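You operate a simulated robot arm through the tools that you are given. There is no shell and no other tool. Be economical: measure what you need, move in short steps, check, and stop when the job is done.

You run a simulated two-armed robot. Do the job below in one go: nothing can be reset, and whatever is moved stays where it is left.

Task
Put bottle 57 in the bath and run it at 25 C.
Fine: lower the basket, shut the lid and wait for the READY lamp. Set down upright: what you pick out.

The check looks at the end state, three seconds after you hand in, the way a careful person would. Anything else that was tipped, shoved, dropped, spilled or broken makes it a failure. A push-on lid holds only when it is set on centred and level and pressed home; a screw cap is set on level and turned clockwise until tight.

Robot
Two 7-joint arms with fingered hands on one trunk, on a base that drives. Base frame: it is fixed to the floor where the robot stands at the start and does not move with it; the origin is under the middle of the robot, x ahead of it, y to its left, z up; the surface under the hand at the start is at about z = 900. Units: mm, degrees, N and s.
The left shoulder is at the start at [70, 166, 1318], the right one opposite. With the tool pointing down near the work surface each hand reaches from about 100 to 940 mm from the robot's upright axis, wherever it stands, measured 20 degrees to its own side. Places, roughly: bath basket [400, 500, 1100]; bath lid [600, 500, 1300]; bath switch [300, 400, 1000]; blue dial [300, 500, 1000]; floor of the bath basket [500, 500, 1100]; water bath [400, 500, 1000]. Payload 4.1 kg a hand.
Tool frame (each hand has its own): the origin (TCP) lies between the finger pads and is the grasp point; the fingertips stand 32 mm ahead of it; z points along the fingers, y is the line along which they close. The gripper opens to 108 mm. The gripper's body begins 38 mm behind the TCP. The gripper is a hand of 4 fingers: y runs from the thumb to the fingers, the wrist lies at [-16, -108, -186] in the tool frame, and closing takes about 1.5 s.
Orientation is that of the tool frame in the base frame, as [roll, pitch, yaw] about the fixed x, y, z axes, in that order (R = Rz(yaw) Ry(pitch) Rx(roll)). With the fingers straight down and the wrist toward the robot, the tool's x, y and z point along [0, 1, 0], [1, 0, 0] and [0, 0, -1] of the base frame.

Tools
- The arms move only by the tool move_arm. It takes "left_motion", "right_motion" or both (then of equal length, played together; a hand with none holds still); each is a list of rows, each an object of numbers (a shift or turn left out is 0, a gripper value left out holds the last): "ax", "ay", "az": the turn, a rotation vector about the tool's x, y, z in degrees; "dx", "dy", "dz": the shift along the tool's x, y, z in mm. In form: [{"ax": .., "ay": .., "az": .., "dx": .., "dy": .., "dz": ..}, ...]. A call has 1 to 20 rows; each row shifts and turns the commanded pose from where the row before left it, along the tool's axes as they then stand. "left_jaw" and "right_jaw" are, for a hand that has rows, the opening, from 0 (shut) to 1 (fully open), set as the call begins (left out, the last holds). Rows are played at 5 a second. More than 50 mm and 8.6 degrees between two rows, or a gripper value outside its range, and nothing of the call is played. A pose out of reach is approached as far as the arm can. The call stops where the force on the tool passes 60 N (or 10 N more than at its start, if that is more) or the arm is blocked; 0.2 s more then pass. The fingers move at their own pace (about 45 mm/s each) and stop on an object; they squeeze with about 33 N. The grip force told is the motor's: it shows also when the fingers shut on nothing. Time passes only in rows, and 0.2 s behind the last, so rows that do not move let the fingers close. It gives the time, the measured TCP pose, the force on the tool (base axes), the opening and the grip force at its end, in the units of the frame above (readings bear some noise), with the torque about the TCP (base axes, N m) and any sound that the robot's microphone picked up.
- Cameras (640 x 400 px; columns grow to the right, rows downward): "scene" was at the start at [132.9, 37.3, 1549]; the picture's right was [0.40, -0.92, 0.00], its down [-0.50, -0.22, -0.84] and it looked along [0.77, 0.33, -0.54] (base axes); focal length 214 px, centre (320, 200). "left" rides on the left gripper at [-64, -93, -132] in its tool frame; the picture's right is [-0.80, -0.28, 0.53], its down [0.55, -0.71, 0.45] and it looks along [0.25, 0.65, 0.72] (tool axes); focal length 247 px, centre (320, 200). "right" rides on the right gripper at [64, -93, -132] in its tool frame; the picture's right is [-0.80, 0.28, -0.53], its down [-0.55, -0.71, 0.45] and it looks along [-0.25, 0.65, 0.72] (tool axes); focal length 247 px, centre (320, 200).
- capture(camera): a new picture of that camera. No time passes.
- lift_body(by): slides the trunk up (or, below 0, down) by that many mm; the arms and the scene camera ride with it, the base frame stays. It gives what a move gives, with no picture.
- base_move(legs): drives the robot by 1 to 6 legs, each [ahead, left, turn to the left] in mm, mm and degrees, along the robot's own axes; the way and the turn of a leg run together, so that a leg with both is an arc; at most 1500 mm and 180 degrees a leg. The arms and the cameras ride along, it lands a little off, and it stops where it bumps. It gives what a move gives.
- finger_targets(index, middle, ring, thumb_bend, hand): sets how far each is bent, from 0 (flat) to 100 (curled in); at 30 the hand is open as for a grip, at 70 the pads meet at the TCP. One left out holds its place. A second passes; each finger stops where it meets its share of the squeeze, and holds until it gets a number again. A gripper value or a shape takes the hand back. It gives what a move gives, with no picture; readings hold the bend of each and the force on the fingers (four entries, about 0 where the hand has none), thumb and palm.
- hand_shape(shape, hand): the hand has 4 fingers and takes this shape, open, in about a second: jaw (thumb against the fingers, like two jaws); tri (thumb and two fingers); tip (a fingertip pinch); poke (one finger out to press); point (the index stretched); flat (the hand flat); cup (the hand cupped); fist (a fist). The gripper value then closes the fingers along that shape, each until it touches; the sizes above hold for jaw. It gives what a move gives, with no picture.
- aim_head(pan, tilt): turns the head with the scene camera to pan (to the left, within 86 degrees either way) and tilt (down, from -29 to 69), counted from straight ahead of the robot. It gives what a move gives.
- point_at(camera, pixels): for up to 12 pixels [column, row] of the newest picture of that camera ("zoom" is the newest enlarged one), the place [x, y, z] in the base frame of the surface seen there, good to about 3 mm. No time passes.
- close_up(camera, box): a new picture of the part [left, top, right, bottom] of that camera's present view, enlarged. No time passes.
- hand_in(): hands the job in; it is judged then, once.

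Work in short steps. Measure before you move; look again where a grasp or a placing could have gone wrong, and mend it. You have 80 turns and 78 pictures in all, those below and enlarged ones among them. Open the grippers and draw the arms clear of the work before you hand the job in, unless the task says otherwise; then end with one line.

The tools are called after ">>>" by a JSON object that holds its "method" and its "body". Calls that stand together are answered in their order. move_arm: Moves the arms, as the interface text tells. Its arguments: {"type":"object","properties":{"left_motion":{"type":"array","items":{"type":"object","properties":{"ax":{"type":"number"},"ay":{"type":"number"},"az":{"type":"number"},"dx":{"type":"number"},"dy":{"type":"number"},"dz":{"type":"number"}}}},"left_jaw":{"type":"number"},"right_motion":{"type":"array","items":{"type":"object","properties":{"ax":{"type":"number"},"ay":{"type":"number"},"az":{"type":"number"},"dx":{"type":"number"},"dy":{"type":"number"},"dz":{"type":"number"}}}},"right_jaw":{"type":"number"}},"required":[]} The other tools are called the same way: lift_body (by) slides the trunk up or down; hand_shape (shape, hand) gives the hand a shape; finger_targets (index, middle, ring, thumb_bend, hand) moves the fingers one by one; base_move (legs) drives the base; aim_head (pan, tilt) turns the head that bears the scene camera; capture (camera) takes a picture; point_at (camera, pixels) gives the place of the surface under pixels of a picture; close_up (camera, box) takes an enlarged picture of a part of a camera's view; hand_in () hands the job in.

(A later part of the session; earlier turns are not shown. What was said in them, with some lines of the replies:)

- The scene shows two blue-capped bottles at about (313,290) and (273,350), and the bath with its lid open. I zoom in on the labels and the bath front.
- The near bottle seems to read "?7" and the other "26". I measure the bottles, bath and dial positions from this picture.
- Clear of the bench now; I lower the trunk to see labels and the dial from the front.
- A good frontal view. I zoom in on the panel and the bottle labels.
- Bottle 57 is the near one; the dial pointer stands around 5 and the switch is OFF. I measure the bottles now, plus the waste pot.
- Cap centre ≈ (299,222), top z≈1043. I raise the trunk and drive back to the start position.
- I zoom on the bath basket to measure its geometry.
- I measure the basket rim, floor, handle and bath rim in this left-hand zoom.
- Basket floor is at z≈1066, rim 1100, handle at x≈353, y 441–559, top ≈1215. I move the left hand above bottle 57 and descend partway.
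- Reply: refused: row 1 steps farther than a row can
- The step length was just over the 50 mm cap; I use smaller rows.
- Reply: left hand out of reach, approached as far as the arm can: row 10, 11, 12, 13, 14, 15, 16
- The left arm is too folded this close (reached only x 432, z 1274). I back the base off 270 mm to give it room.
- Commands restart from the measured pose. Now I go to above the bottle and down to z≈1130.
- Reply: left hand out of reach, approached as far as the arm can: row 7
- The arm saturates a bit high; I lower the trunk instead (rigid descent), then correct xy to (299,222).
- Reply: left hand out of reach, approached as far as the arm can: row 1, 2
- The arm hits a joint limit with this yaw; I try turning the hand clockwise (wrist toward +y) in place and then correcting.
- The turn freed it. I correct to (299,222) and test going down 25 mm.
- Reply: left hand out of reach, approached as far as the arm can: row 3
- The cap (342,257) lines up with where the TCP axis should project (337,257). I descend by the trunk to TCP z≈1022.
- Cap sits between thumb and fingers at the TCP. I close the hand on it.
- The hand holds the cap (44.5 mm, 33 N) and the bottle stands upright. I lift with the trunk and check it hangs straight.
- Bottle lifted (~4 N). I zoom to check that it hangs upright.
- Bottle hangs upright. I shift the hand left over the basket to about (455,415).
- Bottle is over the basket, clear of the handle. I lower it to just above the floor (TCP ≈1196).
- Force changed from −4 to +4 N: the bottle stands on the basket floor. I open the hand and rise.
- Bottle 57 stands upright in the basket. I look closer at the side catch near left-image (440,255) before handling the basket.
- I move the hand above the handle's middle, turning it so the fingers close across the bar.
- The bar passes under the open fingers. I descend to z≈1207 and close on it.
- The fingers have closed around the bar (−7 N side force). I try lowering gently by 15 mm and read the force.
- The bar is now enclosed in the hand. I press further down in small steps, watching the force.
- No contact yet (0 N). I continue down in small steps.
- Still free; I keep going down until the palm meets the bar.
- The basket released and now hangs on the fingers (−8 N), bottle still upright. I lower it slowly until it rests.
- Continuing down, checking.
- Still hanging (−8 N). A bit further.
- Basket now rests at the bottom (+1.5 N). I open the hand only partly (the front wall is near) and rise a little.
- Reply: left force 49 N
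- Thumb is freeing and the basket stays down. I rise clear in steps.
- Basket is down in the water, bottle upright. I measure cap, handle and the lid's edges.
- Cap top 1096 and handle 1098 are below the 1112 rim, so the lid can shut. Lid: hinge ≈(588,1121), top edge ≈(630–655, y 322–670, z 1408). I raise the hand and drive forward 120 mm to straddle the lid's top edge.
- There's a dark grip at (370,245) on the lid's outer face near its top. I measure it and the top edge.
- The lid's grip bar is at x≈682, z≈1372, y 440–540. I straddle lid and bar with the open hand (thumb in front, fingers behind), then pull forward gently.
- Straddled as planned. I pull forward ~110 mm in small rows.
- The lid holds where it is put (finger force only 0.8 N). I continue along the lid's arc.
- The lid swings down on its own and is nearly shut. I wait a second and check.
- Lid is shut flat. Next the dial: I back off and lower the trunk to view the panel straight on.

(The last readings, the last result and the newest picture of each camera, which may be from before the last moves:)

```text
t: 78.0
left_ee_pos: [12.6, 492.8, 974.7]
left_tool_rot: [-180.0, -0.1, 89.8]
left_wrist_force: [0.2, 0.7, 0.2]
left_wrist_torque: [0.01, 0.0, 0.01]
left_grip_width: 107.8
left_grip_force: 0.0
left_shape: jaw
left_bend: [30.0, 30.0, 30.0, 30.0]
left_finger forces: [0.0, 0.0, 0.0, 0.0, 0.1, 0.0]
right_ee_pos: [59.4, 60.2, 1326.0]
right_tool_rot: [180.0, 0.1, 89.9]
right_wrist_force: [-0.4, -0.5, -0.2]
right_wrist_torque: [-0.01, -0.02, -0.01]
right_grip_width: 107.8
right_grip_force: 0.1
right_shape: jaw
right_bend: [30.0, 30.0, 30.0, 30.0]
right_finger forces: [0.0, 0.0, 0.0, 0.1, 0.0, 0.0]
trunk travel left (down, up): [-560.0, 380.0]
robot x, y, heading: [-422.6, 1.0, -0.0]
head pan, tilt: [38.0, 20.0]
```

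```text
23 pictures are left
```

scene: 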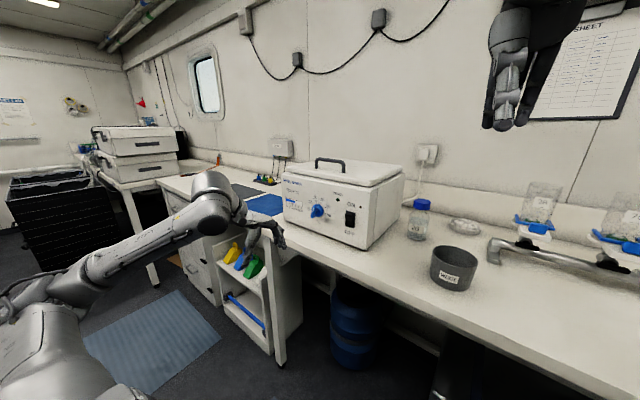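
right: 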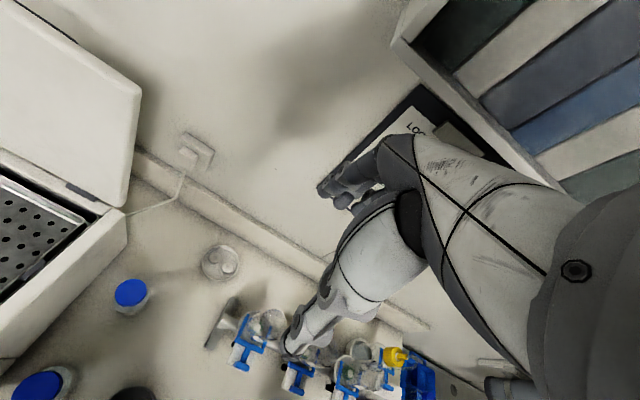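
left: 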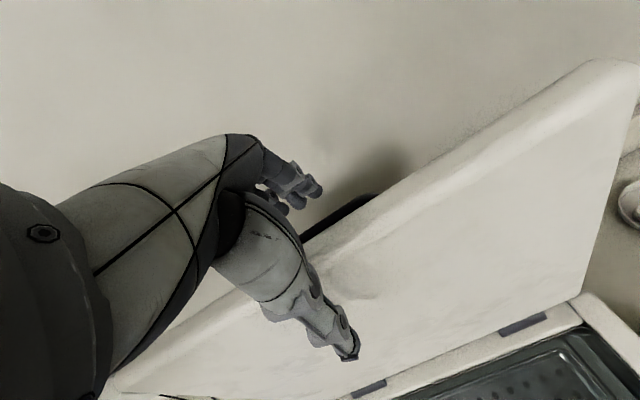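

I zoom tightly on the dial and switch.

>>> {"method": "close_up", "body": {"camera": "scene", "box": [280, 170, 376, 250]}}

>>> {"method": "point_at", "body": {"camera": "zoom", "pixels": [[228, 270], [245, 280], [262, 268], [232, 290], [272, 290], [255, 255], [325, 245], [255, 315], [467, 310], [465, 290], [468, 350], [396, 205]]}}

```text
5.00 times, centred on (328, 210) of scene
```

zoom: 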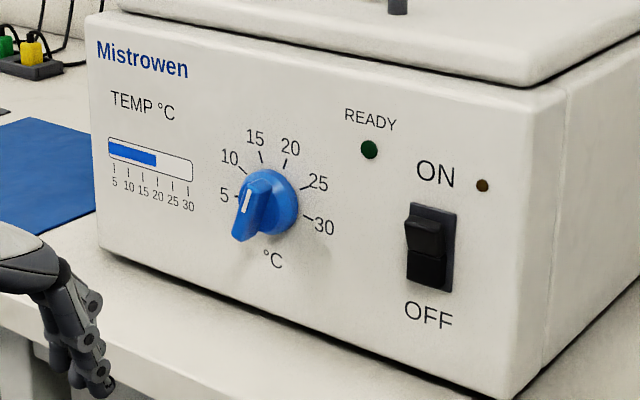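

```text
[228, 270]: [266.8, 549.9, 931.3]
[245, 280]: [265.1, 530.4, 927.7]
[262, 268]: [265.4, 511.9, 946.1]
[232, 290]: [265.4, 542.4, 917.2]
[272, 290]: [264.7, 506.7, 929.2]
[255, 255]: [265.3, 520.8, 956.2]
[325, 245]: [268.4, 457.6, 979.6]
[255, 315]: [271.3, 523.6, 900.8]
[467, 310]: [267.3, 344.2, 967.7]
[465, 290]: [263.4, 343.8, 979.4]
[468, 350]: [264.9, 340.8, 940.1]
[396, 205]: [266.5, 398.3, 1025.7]
```

Face plane is x≈265. Now I measure the knob, ticks and rocker precisely.

>>> {"method": "point_at", "body": {"camera": "zoom", "pixels": [[246, 203], [240, 236], [258, 200], [285, 200], [270, 174], [296, 205], [237, 196], [262, 157], [306, 188], [308, 219], [427, 232], [425, 272]]}}

>>> {"method": "point_at", "body": {"camera": "zoom", "pixels": [[246, 174], [285, 164], [250, 178], [236, 226], [252, 238], [265, 232], [425, 210], [425, 250], [410, 240], [443, 240], [265, 215], [237, 212]]}}

```text
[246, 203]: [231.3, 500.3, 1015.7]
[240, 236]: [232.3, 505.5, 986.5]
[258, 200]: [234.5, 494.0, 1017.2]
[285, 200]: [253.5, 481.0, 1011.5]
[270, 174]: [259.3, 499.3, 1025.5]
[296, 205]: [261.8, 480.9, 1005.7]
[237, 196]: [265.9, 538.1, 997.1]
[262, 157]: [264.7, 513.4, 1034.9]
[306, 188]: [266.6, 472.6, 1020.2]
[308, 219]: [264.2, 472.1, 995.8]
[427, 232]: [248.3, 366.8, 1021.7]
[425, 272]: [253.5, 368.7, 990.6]
```

```text
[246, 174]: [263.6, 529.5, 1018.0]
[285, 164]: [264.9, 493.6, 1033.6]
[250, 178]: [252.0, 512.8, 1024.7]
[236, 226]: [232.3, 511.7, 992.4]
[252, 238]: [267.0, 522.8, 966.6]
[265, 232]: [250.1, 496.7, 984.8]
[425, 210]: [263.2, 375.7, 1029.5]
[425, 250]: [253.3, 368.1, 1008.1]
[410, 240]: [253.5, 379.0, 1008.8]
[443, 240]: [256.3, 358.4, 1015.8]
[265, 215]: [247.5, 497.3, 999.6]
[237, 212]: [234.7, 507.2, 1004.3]
```

Ticks fit a circle centred (y 504, z 1002), spaced 40° with 5 at −100° and 25 at +60°. I zoom tighter to read the pointer.

>>> {"method": "close_up", "body": {"camera": "scene", "box": [318, 196, 344, 222]}}

>>> {"method": "point_at", "body": {"camera": "zoom", "pixels": [[200, 120], [185, 150], [170, 200], [160, 240], [150, 280], [140, 300], [200, 300], [230, 200], [260, 120], [120, 250], [220, 250], [150, 200]]}}

```text
15.38 times, centred on (331, 209) of scene
```

zoom: 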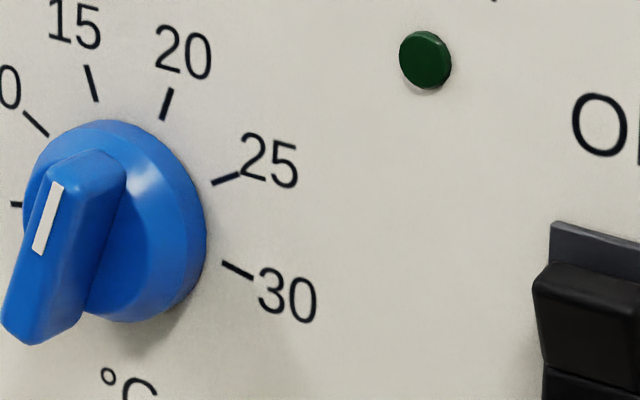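

```text
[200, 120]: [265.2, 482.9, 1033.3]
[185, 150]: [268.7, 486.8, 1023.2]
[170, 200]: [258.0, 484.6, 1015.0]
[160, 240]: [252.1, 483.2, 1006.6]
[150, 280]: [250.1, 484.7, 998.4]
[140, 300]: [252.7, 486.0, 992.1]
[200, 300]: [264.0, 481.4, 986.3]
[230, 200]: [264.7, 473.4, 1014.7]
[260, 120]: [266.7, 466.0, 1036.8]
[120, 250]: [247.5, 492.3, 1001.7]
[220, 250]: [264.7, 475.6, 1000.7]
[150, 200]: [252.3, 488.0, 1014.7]
```

I measure points along the wing's front face and its white mark.

>>> {"method": "point_at", "body": {"camera": "zoom", "pixels": [[57, 186], [39, 250], [62, 170], [95, 157], [115, 175], [22, 335], [5, 310], [70, 320], [50, 290], [75, 230], [30, 240], [90, 250]]}}

```text
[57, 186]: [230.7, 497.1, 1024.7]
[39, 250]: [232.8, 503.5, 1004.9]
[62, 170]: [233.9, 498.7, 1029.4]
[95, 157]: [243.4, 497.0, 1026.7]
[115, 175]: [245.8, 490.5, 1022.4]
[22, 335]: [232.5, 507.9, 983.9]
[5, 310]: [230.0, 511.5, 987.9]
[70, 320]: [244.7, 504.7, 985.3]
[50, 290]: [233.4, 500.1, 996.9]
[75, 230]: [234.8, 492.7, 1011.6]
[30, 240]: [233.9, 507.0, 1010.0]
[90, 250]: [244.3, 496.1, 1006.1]
```

The mark runs from (503.5,1005) to (497,1025): it points about +18–20°, i.e. at 20 °C, so 25 needs +40° clockwise. The wing's face is at x≈231, base disc at ≈248. I turn the left hand in free space so its fingers point forward (+x) with the wrist to the left.

>>> {"method": "move_arm", "body": {"left_motion": [{"ax": -4.62, "ay": 4.62, "az": 4.62}, {"ax": -4.62, "ay": 4.62, "az": 4.62}, {"ax": -4.62, "ay": 4.62, "az": 4.62}, {"ax": -4.62, "ay": 4.62, "az": 4.62}, {"ax": -4.62, "ay": 4.62, "az": 4.62}, {"ax": -4.62, "ay": 4.62, "az": 4.62}, {"ax": -4.62, "ay": 4.62, "az": 4.62}, {"ax": -4.62, "ay": 4.62, "az": 4.62}, {"ax": -4.62, "ay": 4.62, "az": 4.62}, {"ax": -4.62, "ay": 4.62, "az": 4.62}, {"ax": -4.62, "ay": 4.62, "az": 4.62}, {"ax": -4.62, "ay": 4.62, "az": 4.62}, {"ax": -4.62, "ay": 4.62, "az": 4.62}, {"ax": -4.62, "ay": 4.62, "az": 4.62}, {"ax": -4.62, "ay": 4.62, "az": 4.62}, {"az": 7}, {"az": 7}, {"az": 6}, {}], "left_jaw": 0.6}}

>>> {"method": "capture", "body": {"camera": "scene"}}

```text
t: 82.0
left_ee_pos: [14.2, 492.4, 975.8]
left_tool_rot: [-90.4, -69.9, -89.9]
left_wrist_force: [-0.3, 0.0, 0.3]
left_wrist_torque: [0.0, -0.02, -0.04]
left_grip_width: 65.0
left_grip_force: 0.1
left_shape: jaw
left_bend: [28.0, 41.0, 38.0, 66.0]
left_finger forces: [0.0, 0.0, 0.0, 0.1, 0.1, 0.0]
right_ee_pos: [59.3, 59.5, 1326.9]
right_tool_rot: [180.0, 0.0, 89.9]
right_wrist_force: [-0.2, 0.6, -0.4]
right_wrist_torque: [0.01, -0.01, -0.02]
right_grip_width: 107.6
right_grip_force: 0.0
right_shape: jaw
right_bend: [30.0, 30.0, 30.0, 30.0]
right_finger forces: [0.1, 0.0, 0.0, 0.0, 0.0, 0.0]
trunk travel left (down, up): [-560.0, 380.0]
robot x, y, heading: [-422.1, -1.2, -0.1]
head pan, tilt: [38.0, 20.0]
```

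```text
20 pictures are left
```

scene: 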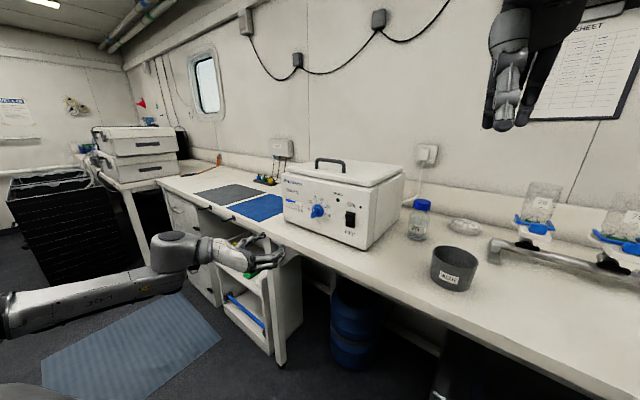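

Orientation is as intended (fingers +x). I align to the knob axis (504,1004) and approach to x≈170.

>>> {"method": "move_arm", "body": {"left_motion": [{"dx": 11.2, "dy": -10.2}, {"dx": 11.2, "dy": -10.2}, {"dz": 39}, {"dz": 39}, {"dz": 39}, {"dz": 39}, {}, {}]}}

>>> {"method": "close_up", "body": {"camera": "scene", "box": [270, 170, 370, 250]}}

>>> {"method": "capture", "body": {"camera": "left"}}

```text
t: 83.8
left_ee_pos: [169.0, 502.2, 1003.4]
left_tool_rot: [-90.5, -70.0, -89.8]
left_wrist_force: [0.2, -0.5, -0.8]
left_wrist_torque: [-0.02, 0.01, 0.0]
left_grip_width: 65.3
left_grip_force: 0.0
left_shape: jaw
left_bend: [28.0, 41.0, 38.0, 66.0]
left_finger forces: [0.0, 0.1, 0.0, 0.0, 0.0, 0.0]
right_ee_pos: [60.4, 59.9, 1325.7]
right_tool_rot: [180.0, 0.0, 89.9]
right_wrist_force: [0.3, 0.0, -0.8]
right_wrist_torque: [0.04, 0.05, 0.02]
right_grip_width: 107.6
right_grip_force: 0.0
right_shape: jaw
right_bend: [30.0, 30.0, 30.0, 30.0]
right_finger forces: [0.0, 0.1, 0.1, 0.0, 0.0, 0.1]
trunk travel left (down, up): [-560.0, 380.0]
robot x, y, heading: [-423.8, -2.5, -0.2]
head pan, tilt: [38.0, 20.0]
```

```text
5.00 times, centred on (320, 210) of scene
```

zoom: 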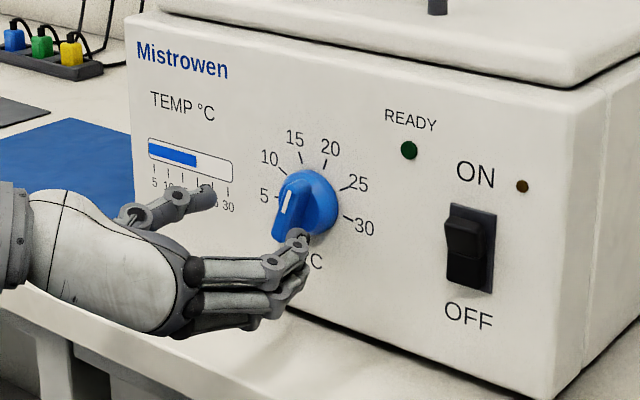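

```text
18 pictures are left
```

left: 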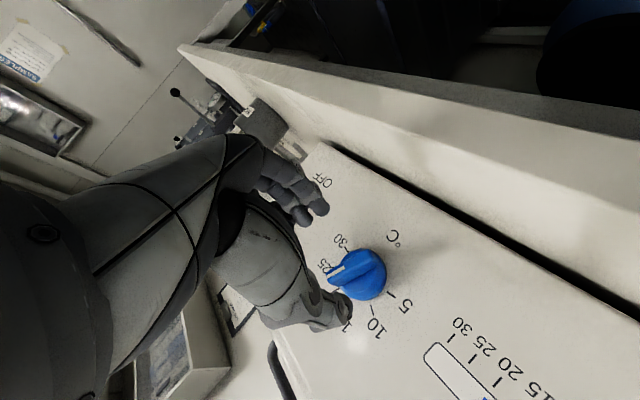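

I double-check the pointer angle and tick positions from this closer camera.

>>> {"method": "point_at", "body": {"camera": "left", "pixels": [[331, 271], [345, 265], [380, 250], [333, 279], [378, 296], [391, 293], [375, 308], [347, 251], [360, 275], [345, 283]]}}

```text
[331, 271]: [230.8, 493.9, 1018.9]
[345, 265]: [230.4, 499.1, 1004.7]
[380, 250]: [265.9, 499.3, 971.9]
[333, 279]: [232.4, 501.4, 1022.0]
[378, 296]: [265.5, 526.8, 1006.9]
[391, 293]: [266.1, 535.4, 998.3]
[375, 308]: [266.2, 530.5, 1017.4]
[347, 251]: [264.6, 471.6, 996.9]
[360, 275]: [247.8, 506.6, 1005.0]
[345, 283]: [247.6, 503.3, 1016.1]
```

Pointer direction confirmed at 20° (=20 °C). I advance to x≈212 with the fingers astride the wing and close.

>>> {"method": "move_arm", "body": {"left_motion": [{"dz": 11}, {"dz": 11}, {"dz": 11}, {"dz": 10}, {}]}}

>>> {"method": "move_arm", "body": {"left_motion": [{}, {}, {}, {}, {}, {}, {}], "left_jaw": 0}}

>>> {"method": "close_up", "body": {"camera": "scene", "box": [270, 170, 370, 250]}}

```text
t: 85.0
left_ee_pos: [212.2, 504.2, 1002.9]
left_tool_rot: [-90.3, -70.0, -90.0]
left_wrist_force: [0.1, -0.4, 0.4]
left_wrist_torque: [-0.03, -0.01, 0.03]
left_grip_width: 65.1
left_grip_force: 0.0
left_shape: jaw
left_bend: [28.0, 41.0, 38.0, 66.0]
left_finger forces: [0.1, 0.0, 0.1, 0.1, 0.0, 0.1]
right_ee_pos: [60.7, 59.5, 1325.3]
right_tool_rot: [-180.0, 0.1, 90.0]
right_wrist_force: [-0.2, -0.6, 0.2]
right_wrist_torque: [-0.02, -0.03, -0.03]
right_grip_width: 107.6
right_grip_force: 0.1
right_shape: jaw
right_bend: [30.0, 30.0, 30.0, 30.0]
right_finger forces: [0.0, 0.0, 0.0, 0.0, 0.0, 0.0]
trunk travel left (down, up): [-560.0, 380.0]
robot x, y, heading: [-421.2, -0.6, -0.1]
head pan, tilt: [38.0, 20.0]
```

```text
t: 86.6
left_ee_pos: [211.8, 503.0, 1003.6]
left_tool_rot: [-90.0, -69.9, -90.3]
left_wrist_force: [3.1, -0.1, 0.0]
left_wrist_torque: [-0.01, -0.04, -0.01]
left_grip_width: 8.2
left_grip_force: 33.3
left_shape: jaw
left_bend: [72.0, 66.0, 66.0, 73.0]
left_finger forces: [17.0, 8.5, 3.8, 0.0, 29.2, 0.0]
right_ee_pos: [60.9, 60.7, 1325.8]
right_tool_rot: [179.9, 0.0, 89.9]
right_wrist_force: [-0.4, 0.1, 0.5]
right_wrist_torque: [-0.03, 0.01, -0.01]
right_grip_width: 107.7
right_grip_force: 0.0
right_shape: jaw
right_bend: [30.0, 30.0, 30.0, 30.0]
right_finger forces: [0.0, 0.0, 0.1, 0.0, 0.1, 0.1]
trunk travel left (down, up): [-560.0, 380.0]
robot x, y, heading: [-421.5, 3.0, -0.2]
head pan, tilt: [38.0, 20.0]
```

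```text
5.00 times, centred on (320, 210) of scene
```

zoom: 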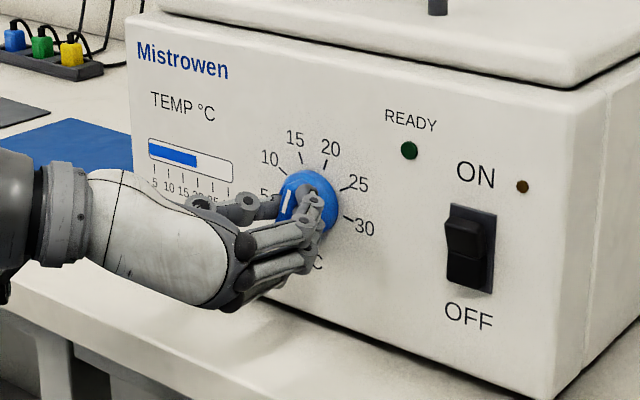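

The wing is held (8 mm, 33 N). I turn 40° clockwise about the tool axis.

>>> {"method": "move_arm", "body": {"left_motion": [{"az": 5}, {"az": 5}, {"az": 5}, {"az": 5}, {"az": 5}, {"az": 5}, {"az": 5}, {"az": 5}, {}, {}]}}

>>> {"method": "close_up", "body": {"camera": "scene", "box": [290, 180, 350, 228]}}

```text
t: 88.8
left_ee_pos: [210.8, 503.8, 1003.3]
left_tool_rot: [-90.1, -29.9, -90.2]
left_wrist_force: [3.8, 5.6, 7.0]
left_wrist_torque: [-0.01, -0.15, 0.16]
left_grip_width: 7.8
left_grip_force: 32.7
left_shape: jaw
left_bend: [72.0, 66.0, 68.0, 73.0]
left_finger forces: [15.9, 7.5, 3.8, 0.1, 35.2, 0.0]
right_ee_pos: [59.8, 59.8, 1326.2]
right_tool_rot: [179.9, 0.0, 89.9]
right_wrist_force: [-0.2, 0.5, -0.3]
right_wrist_torque: [0.02, -0.01, -0.01]
right_grip_width: 107.7
right_grip_force: 0.2
right_shape: jaw
right_bend: [30.0, 30.0, 30.0, 30.0]
right_finger forces: [0.0, 0.0, 0.0, 0.1, 0.0, 0.0]
trunk travel left (down, up): [-560.0, 380.0]
robot x, y, heading: [-421.6, -1.0, 0.0]
head pan, tilt: [38.0, 20.0]
```

```text
8.33 times, centred on (320, 204) of scene
```

zoom: 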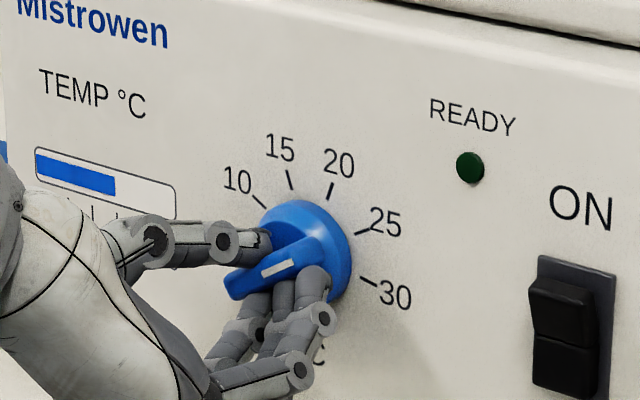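

The pointer has turned. I measure its angle from the mark ends.

>>> {"method": "point_at", "body": {"camera": "zoom", "pixels": [[264, 273], [292, 263], [240, 285], [310, 248], [361, 232], [370, 280]]}}

```text
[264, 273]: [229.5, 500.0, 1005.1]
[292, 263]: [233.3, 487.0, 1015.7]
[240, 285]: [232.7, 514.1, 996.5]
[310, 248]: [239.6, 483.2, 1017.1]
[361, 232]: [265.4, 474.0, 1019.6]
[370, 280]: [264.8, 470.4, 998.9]
```

By 3D it's about 51–55°, by parallelism with the 25 tick about right. I release and withdraw 60 mm for a clear tight view.

>>> {"method": "move_arm", "body": {"left_motion": [{}, {}, {}, {}, {}, {"dz": -15}, {"dz": -20}, {"dz": -30}, {"dz": -30}, {}], "left_jaw": 0.6}}

>>> {"method": "close_up", "body": {"camera": "scene", "box": [316, 194, 346, 224]}}

>>> {"method": "capture", "body": {"camera": "left"}}

```text
t: 91.0
left_ee_pos: [124.3, 503.2, 1002.6]
left_tool_rot: [-90.3, -30.0, -90.0]
left_wrist_force: [0.6, -1.2, -0.2]
left_wrist_torque: [0.01, -0.03, -0.02]
left_grip_width: 64.8
left_grip_force: 0.0
left_shape: jaw
left_bend: [28.0, 41.0, 38.0, 67.0]
left_finger forces: [0.1, 0.0, 0.0, 0.0, 0.1, 0.0]
left hand out of reach, approached as far as the arm can: row 7
right_ee_pos: [61.3, 57.9, 1324.0]
right_tool_rot: [179.9, 0.0, 89.9]
right_wrist_force: [0.4, 0.4, 0.6]
right_wrist_torque: [-0.01, 0.0, 0.01]
right_grip_width: 107.8
right_grip_force: 0.0
right_shape: jaw
right_bend: [30.0, 30.0, 30.0, 30.0]
right_finger forces: [0.1, 0.1, 0.1, 0.0, 0.0, 0.1]
trunk travel left (down, up): [-560.0, 380.0]
robot x, y, heading: [-424.7, 1.5, -0.1]
head pan, tilt: [38.0, 20.0]
```

```text
13.33 times, centred on (331, 209) of scene
```

zoom: 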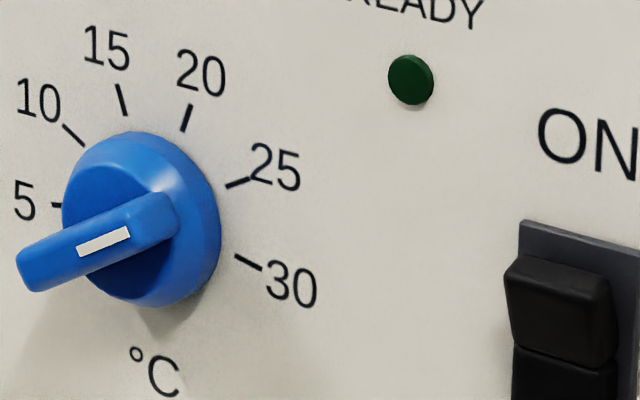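

```text
14 pictures are left
```

left: 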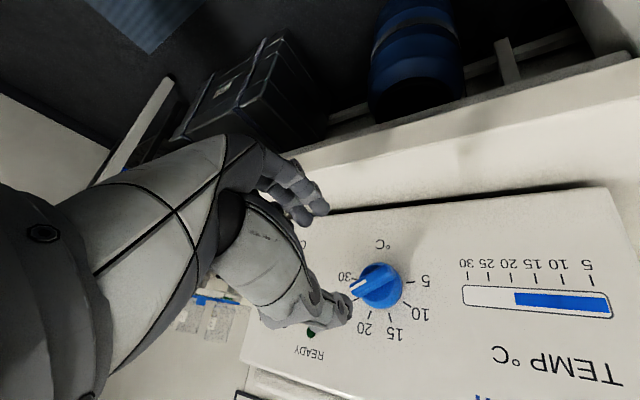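

The mark is parallel to the 25 tick within ~2°, so the dial is at 25. Next the rocker: I shape the left hand to poke and look for the fingertip.

>>> {"method": "hand_shape", "body": {"hand": "left", "shape": "poke"}}

>>> {"method": "capture", "body": {"camera": "left"}}

>>> {"method": "close_up", "body": {"camera": "scene", "box": [240, 160, 370, 260]}}

```text
t: 91.9
left_ee_pos: [122.3, 503.0, 1003.2]
left_tool_rot: [-90.2, -30.0, -90.2]
left_wrist_force: [-0.4, 0.0, 0.8]
left_wrist_torque: [0.01, 0.01, 0.01]
left_grip_width: 0.3
left_grip_force: 0.0
left_shape: poke
left_bend: [70.0, 70.0, 99.0, 100.0]
left_finger forces: [0.1, 0.0, 0.0, 0.1, 0.0, 0.0]
right_ee_pos: [61.2, 59.9, 1325.6]
right_tool_rot: [-180.0, 0.0, 89.8]
right_wrist_force: [-1.2, 0.2, 0.2]
right_wrist_torque: [0.03, 0.0, -0.02]
right_grip_width: 107.8
right_grip_force: 0.0
right_shape: jaw
right_bend: [30.0, 30.0, 30.0, 30.0]
right_finger forces: [0.0, 0.0, 0.0, 0.0, 0.1, 0.1]
trunk travel left (down, up): [-560.0, 380.0]
robot x, y, heading: [-419.4, -2.9, 0.1]
head pan, tilt: [38.0, 20.0]
```

```text
13 pictures are left
```

left: 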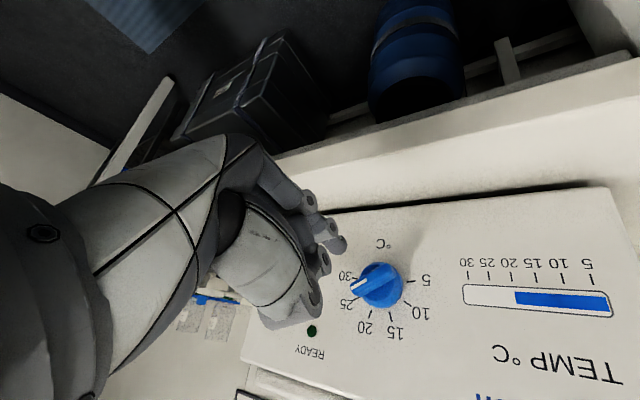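

```text
4.00 times, centred on (305, 210) of scene
```

zoom: 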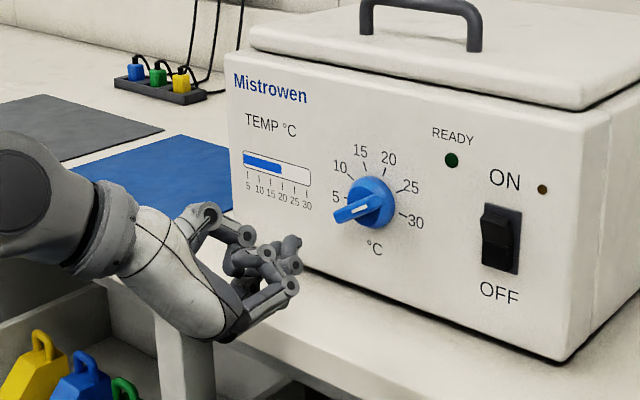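

I measure the leading fingertip location in both views, plus the rocker again.

>>> {"method": "point_at", "body": {"camera": "zoom", "pixels": [[293, 241], [297, 262], [290, 285], [284, 245], [497, 222], [499, 255], [485, 225], [508, 230], [497, 210]]}}

>>> {"method": "point_at", "body": {"camera": "left", "pixels": [[340, 243], [330, 229], [345, 245], [325, 205], [335, 248], [320, 262]]}}

```text
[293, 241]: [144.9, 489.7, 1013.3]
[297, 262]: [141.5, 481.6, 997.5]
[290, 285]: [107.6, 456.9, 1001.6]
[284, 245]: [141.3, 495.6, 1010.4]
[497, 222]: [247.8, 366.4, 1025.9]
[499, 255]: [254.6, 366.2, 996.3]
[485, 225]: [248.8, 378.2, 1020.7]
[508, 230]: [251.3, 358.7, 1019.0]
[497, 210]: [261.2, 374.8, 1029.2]
```

```text
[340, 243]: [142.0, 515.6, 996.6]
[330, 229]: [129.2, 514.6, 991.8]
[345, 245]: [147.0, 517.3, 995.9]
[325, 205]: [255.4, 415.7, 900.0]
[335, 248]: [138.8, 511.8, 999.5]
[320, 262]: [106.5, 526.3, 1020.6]
```

Two fingertips lead side by side (±16 mm along tool x). I curl the middle finger so only the index pokes, and re-measure.

>>> {"method": "finger_targets", "body": {"hand": "left", "index": 60, "middle": 100, "ring": 100, "thumb_bend": 100}}

>>> {"method": "close_up", "body": {"camera": "scene", "box": [260, 185, 340, 250]}}

```text
t: 92.9
left_ee_pos: [123.5, 503.5, 1003.1]
left_tool_rot: [-90.1, -30.0, -90.1]
left_wrist_force: [-0.9, 0.2, -1.8]
left_wrist_torque: [0.0, 0.0, 0.03]
left_grip_width: 26.3
left_grip_force: 0.1
left_shape: fingers
left_bend: [55.0, 100.0, 100.0, 100.0]
left_finger forces: [0.0, 0.1, 0.0, 0.1, 0.1, 0.1]
right_ee_pos: [60.5, 59.7, 1326.4]
right_tool_rot: [-179.9, -0.1, 89.9]
right_wrist_force: [0.0, 0.5, -0.9]
right_wrist_torque: [-0.03, -0.02, -0.02]
right_grip_width: 107.4
right_grip_force: 0.1
right_shape: jaw
right_bend: [30.0, 30.0, 30.0, 30.0]
right_finger forces: [0.0, 0.0, 0.0, 0.0, 0.0, 0.0]
trunk travel left (down, up): [-560.0, 380.0]
robot x, y, heading: [-423.6, -0.4, -0.1]
head pan, tilt: [38.0, 20.0]
```

```text
6.15 times, centred on (300, 218) of scene
```

zoom: 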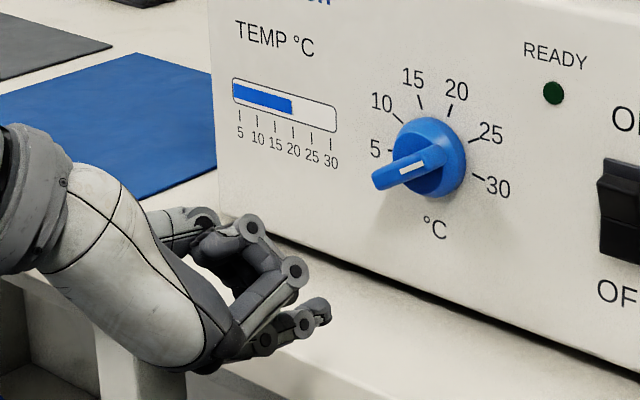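

The index is the lower finger with tip near (325,310). I measure it.

>>> {"method": "point_at", "body": {"camera": "zoom", "pixels": [[326, 309], [320, 312], [318, 302], [328, 318], [304, 324], [293, 268], [300, 270], [248, 226]]}}

```text
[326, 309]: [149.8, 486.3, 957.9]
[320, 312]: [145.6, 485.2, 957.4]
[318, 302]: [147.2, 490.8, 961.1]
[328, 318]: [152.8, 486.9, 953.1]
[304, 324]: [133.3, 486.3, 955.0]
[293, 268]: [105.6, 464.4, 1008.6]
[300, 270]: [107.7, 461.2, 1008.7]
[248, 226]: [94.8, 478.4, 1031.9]
```

Index tip is at about (155,489,957), 31 mm ahead of the TCP. I move it in front of the rocker's upper half (368,1024), 15 mm short, and check.

>>> {"method": "move_arm", "body": {"left_motion": [{"dx": 34.4, "dy": 0.5}, {"dx": 34.4, "dy": 0.5}, {"dx": 34.4, "dy": 0.5}, {"dx": 34.4, "dy": 0.5}, {"dz": 26}, {"dz": 26}, {"dz": 24}, {}, {}]}}

>>> {"method": "close_up", "body": {"camera": "scene", "box": [290, 170, 370, 240]}}

```text
t: 94.9
left_ee_pos: [198.3, 382.5, 1068.9]
left_tool_rot: [-90.1, -30.0, -90.1]
left_wrist_force: [0.4, 0.4, -0.3]
left_wrist_torque: [0.01, -0.01, -0.01]
left_grip_width: 26.3
left_grip_force: 0.1
left_shape: fingers
left_bend: [55.0, 100.0, 100.0, 100.0]
left_finger forces: [0.1, 0.0, 0.0, 0.0, 0.0, 0.0]
right_ee_pos: [60.9, 60.3, 1326.7]
right_tool_rot: [-180.0, 0.0, 89.9]
right_wrist_force: [-0.4, -0.2, 0.1]
right_wrist_torque: [0.01, -0.01, -0.02]
right_grip_width: 107.4
right_grip_force: 0.1
right_shape: jaw
right_bend: [30.0, 30.0, 30.0, 30.0]
right_finger forces: [0.0, 0.0, 0.1, 0.0, 0.0, 0.0]
trunk travel left (down, up): [-560.0, 380.0]
robot x, y, heading: [-423.1, 2.0, -0.0]
head pan, tilt: [38.0, 20.0]
```

```text
5.71 times, centred on (330, 205) of scene
```

zoom: 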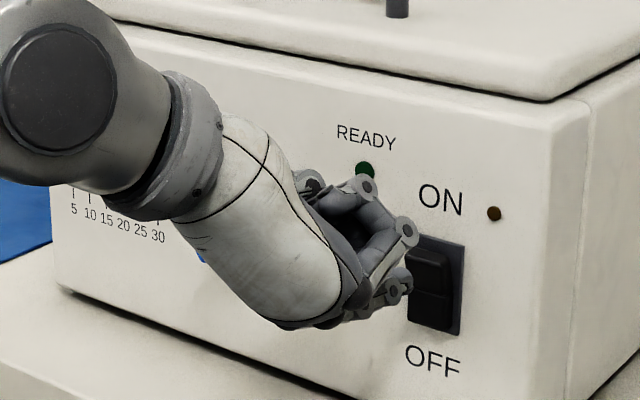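

I measure the tip relative to the rocker before pressing.

>>> {"method": "point_at", "body": {"camera": "zoom", "pixels": [[407, 283], [402, 280], [408, 290], [430, 262], [432, 285], [430, 310], [445, 275]]}}

```text
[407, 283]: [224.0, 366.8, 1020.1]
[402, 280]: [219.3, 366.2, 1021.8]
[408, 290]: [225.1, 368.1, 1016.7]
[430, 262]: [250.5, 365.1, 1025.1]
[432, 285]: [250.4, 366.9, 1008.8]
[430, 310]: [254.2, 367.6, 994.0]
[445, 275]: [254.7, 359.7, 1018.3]
```

Tip is at (226,367,1019); I raise it 5 mm and press forward in small rows.

>>> {"method": "move_arm", "body": {"left_motion": [{"dx": 2.5, "dy": -4.3}, {"dz": 6}, {"dz": 6}, {"dz": 5}, {"dz": 4}, {"dz": 4}, {"dz": 3}, {"dz": 3}, {"dz": 2}, {}]}}

>>> {"method": "close_up", "body": {"camera": "scene", "box": [290, 170, 370, 240]}}

```text
t: 97.1
left_ee_pos: [220.3, 383.6, 1078.4]
left_tool_rot: [-89.7, -30.1, -90.3]
left_wrist_force: [-58.7, 5.6, 7.5]
left_wrist_torque: [0.19, 3.08, -0.65]
left_grip_width: 26.9
left_grip_force: 29.5
left_shape: fingers
left_bend: [51.0, 100.0, 100.0, 100.0]
left_finger forces: [58.1, 0.0, 0.0, 0.1, 0.0, 0.1]
right_ee_pos: [48.4, 60.5, 1330.2]
right_tool_rot: [179.4, 0.0, 89.8]
right_wrist_force: [-0.1, 0.2, 0.8]
right_wrist_torque: [0.02, -0.01, -0.02]
right_grip_width: 107.7
right_grip_force: 0.1
right_shape: jaw
right_bend: [30.0, 30.0, 30.0, 30.0]
right_finger forces: [0.0, 0.1, 0.0, 0.0, 0.0, 0.1]
trunk travel left (down, up): [-560.0, 380.0]
robot x, y, heading: [-425.6, 1.5, -0.1]
head pan, tilt: [38.0, 20.0]
heard: click
```

```text
5.71 times, centred on (330, 205) of scene
```

zoom: 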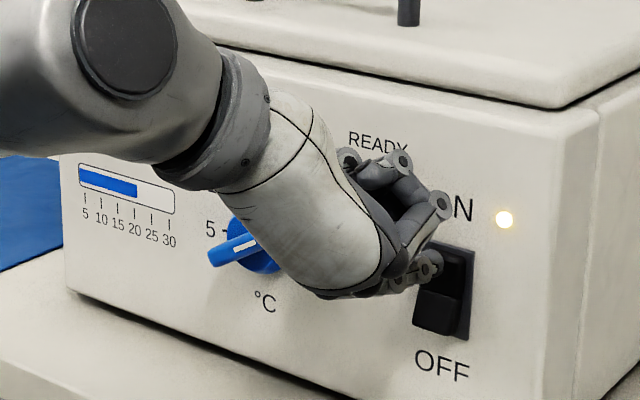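

A click, and the ON lamp is lit. I withdraw straight back, then wait for READY.

>>> {"method": "move_arm", "body": {"left_motion": [{"dz": -10}, {"dz": -25}, {"dz": -35}, {"dz": -35}, {"dz": -10}, {}, {}, {}, {}, {}, {}, {}, {}, {}, {}, {}, {}, {}, {}, {}]}}

>>> {"method": "close_up", "body": {"camera": "scene", "box": [270, 160, 400, 260]}}

```text
t: 101.3
left_ee_pos: [116.6, 383.1, 1074.3]
left_tool_rot: [-90.0, -30.0, -90.4]
left_wrist_force: [0.0, 0.1, -0.2]
left_wrist_torque: [-0.01, -0.02, -0.02]
left_grip_width: 25.6
left_grip_force: 0.0
left_shape: fingers
left_bend: [55.0, 100.0, 100.0, 99.0]
left_finger forces: [0.1, 0.0, 0.0, 0.0, 0.0, 0.0]
right_ee_pos: [60.6, 60.3, 1325.7]
right_tool_rot: [-180.0, 0.0, 89.9]
right_wrist_force: [-1.5, 0.3, 0.2]
right_wrist_torque: [0.01, -0.03, 0.0]
right_grip_width: 107.8
right_grip_force: 0.0
right_shape: jaw
right_bend: [30.0, 30.0, 30.0, 30.0]
right_finger forces: [0.0, 0.1, 0.1, 0.1, 0.0, 0.0]
trunk travel left (down, up): [-560.0, 380.0]
robot x, y, heading: [-421.0, 3.1, -0.2]
head pan, tilt: [38.0, 20.0]
```

```text
4.00 times, centred on (335, 210) of scene
```

zoom: 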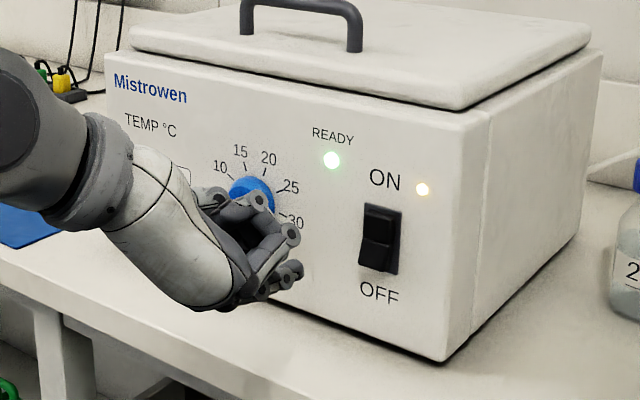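

READY is lit. I drive back to clear the arm, open the hand, and check the final state.

>>> {"method": "base_move", "body": {"legs": [[-250, 0, 0]]}}

>>> {"method": "hand_shape", "body": {"hand": "left", "shape": "jaw"}}

>>> {"method": "aim_head", "body": {"pan": 27, "tilt": 15}}

>>> {"method": "capture", "body": {"camera": "scene"}}

```text
t: 103.1
left_ee_pos: [-132.7, 385.7, 1073.0]
left_tool_rot: [-90.1, -30.0, -90.1]
left_wrist_force: [-0.2, 1.1, -0.1]
left_wrist_torque: [-0.01, 0.01, -0.01]
left_grip_width: 25.7
left_grip_force: 0.1
left_shape: fingers
left_bend: [55.0, 100.0, 100.0, 99.0]
left_finger forces: [0.0, 0.0, 0.1, 0.0, 0.1, 0.1]
right_ee_pos: [-188.7, 60.3, 1325.6]
right_tool_rot: [179.9, 0.0, 90.0]
right_wrist_force: [-1.1, 0.1, -0.5]
right_wrist_torque: [0.0, 0.03, 0.0]
right_grip_width: 107.6
right_grip_force: 0.1
right_shape: jaw
right_bend: [30.0, 30.0, 30.0, 30.0]
right_finger forces: [0.0, 0.1, 0.0, 0.1, 0.0, 0.1]
trunk travel left (down, up): [-560.0, 380.0]
robot x, y, heading: [-673.7, 3.4, 0.2]
head pan, tilt: [38.0, 20.0]
```

```text
t: 104.0
left_ee_pos: [-132.7, 385.7, 1074.4]
left_tool_rot: [-90.2, -30.0, -89.8]
left_wrist_force: [0.9, 0.4, 0.1]
left_wrist_torque: [-0.01, 0.01, 0.02]
left_grip_width: 107.7
left_grip_force: 0.1
left_shape: jaw
left_bend: [30.0, 30.0, 30.0, 30.0]
left_finger forces: [0.0, 0.0, 0.0, 0.0, 0.0, 0.0]
right_ee_pos: [-188.4, 61.0, 1325.4]
right_tool_rot: [-179.9, 0.0, 89.9]
right_wrist_force: [0.3, 0.8, 0.4]
right_wrist_torque: [-0.01, 0.04, 0.0]
right_grip_width: 107.3
right_grip_force: 0.1
right_shape: jaw
right_bend: [30.0, 30.0, 30.0, 30.0]
right_finger forces: [0.0, 0.0, 0.1, 0.0, 0.1, 0.1]
trunk travel left (down, up): [-560.0, 380.0]
robot x, y, heading: [-672.8, 0.1, 0.0]
head pan, tilt: [38.0, 20.0]
```

```text
t: 104.8
left_ee_pos: [-133.0, 383.9, 1073.5]
left_tool_rot: [-90.1, -30.0, -90.0]
left_wrist_force: [0.3, -0.5, -0.3]
left_wrist_torque: [0.01, 0.01, -0.01]
left_grip_width: 107.5
left_grip_force: 0.1
left_shape: jaw
left_bend: [30.0, 30.0, 30.0, 30.0]
left_finger forces: [0.0, 0.1, 0.0, 0.0, 0.1, 0.0]
right_ee_pos: [-188.7, 60.5, 1327.0]
right_tool_rot: [-180.0, 0.0, 90.0]
right_wrist_force: [0.1, -0.3, -0.3]
right_wrist_torque: [-0.04, -0.02, 0.02]
right_grip_width: 107.5
right_grip_force: 0.0
right_shape: jaw
right_bend: [30.0, 30.0, 30.0, 30.0]
right_finger forces: [0.0, 0.1, 0.0, 0.0, 0.0, 0.0]
trunk travel left (down, up): [-560.0, 380.0]
robot x, y, heading: [-668.8, 0.7, -0.0]
head pan, tilt: [27.0, 15.0]
```

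```text
7 pictures are left
```

scene: 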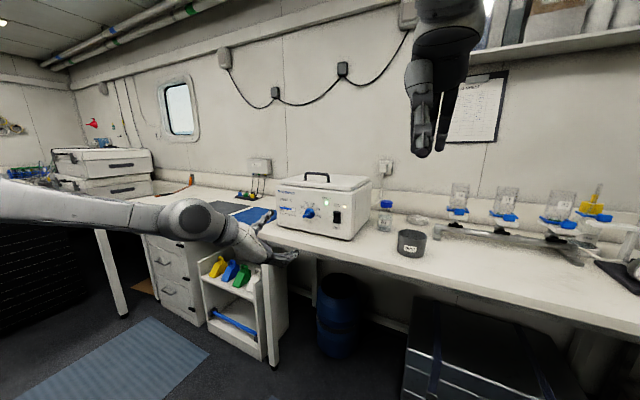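

Everything looks in place; one tight look at the panel.

>>> {"method": "close_up", "body": {"camera": "scene", "box": [270, 165, 380, 245]}}

>>> {"method": "close_up", "body": {"camera": "scene", "box": [295, 200, 325, 224]}}

```text
5.00 times, centred on (325, 205) of scene
```

zoom: 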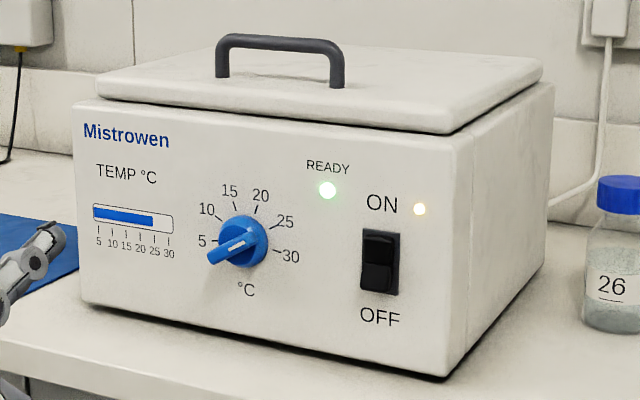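

```text
16.00 times, centred on (310, 212) of scene
```

zoom: 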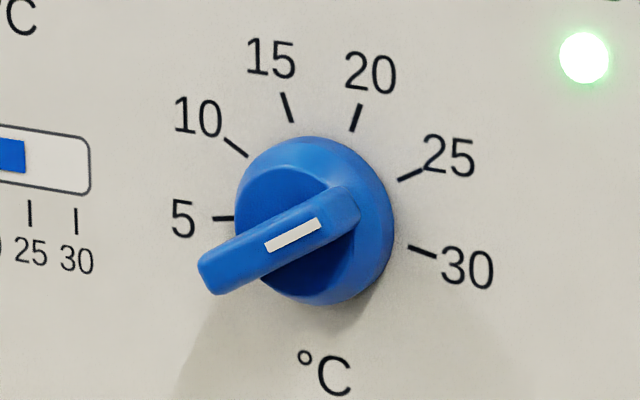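

The pointer lines up with the 25 tick, the gauge reads about 25, and READY and ON are both lit with the lid shut. The hands are open and clear, so I hand in.

>>> {"method": "hand_in", "body": {}}

```text
The job is handed in.
```

Bottle 57 is standing in the lowered basket with the lid shut. The bath is on with the dial at 25 °C, and the READY lamp is lit.
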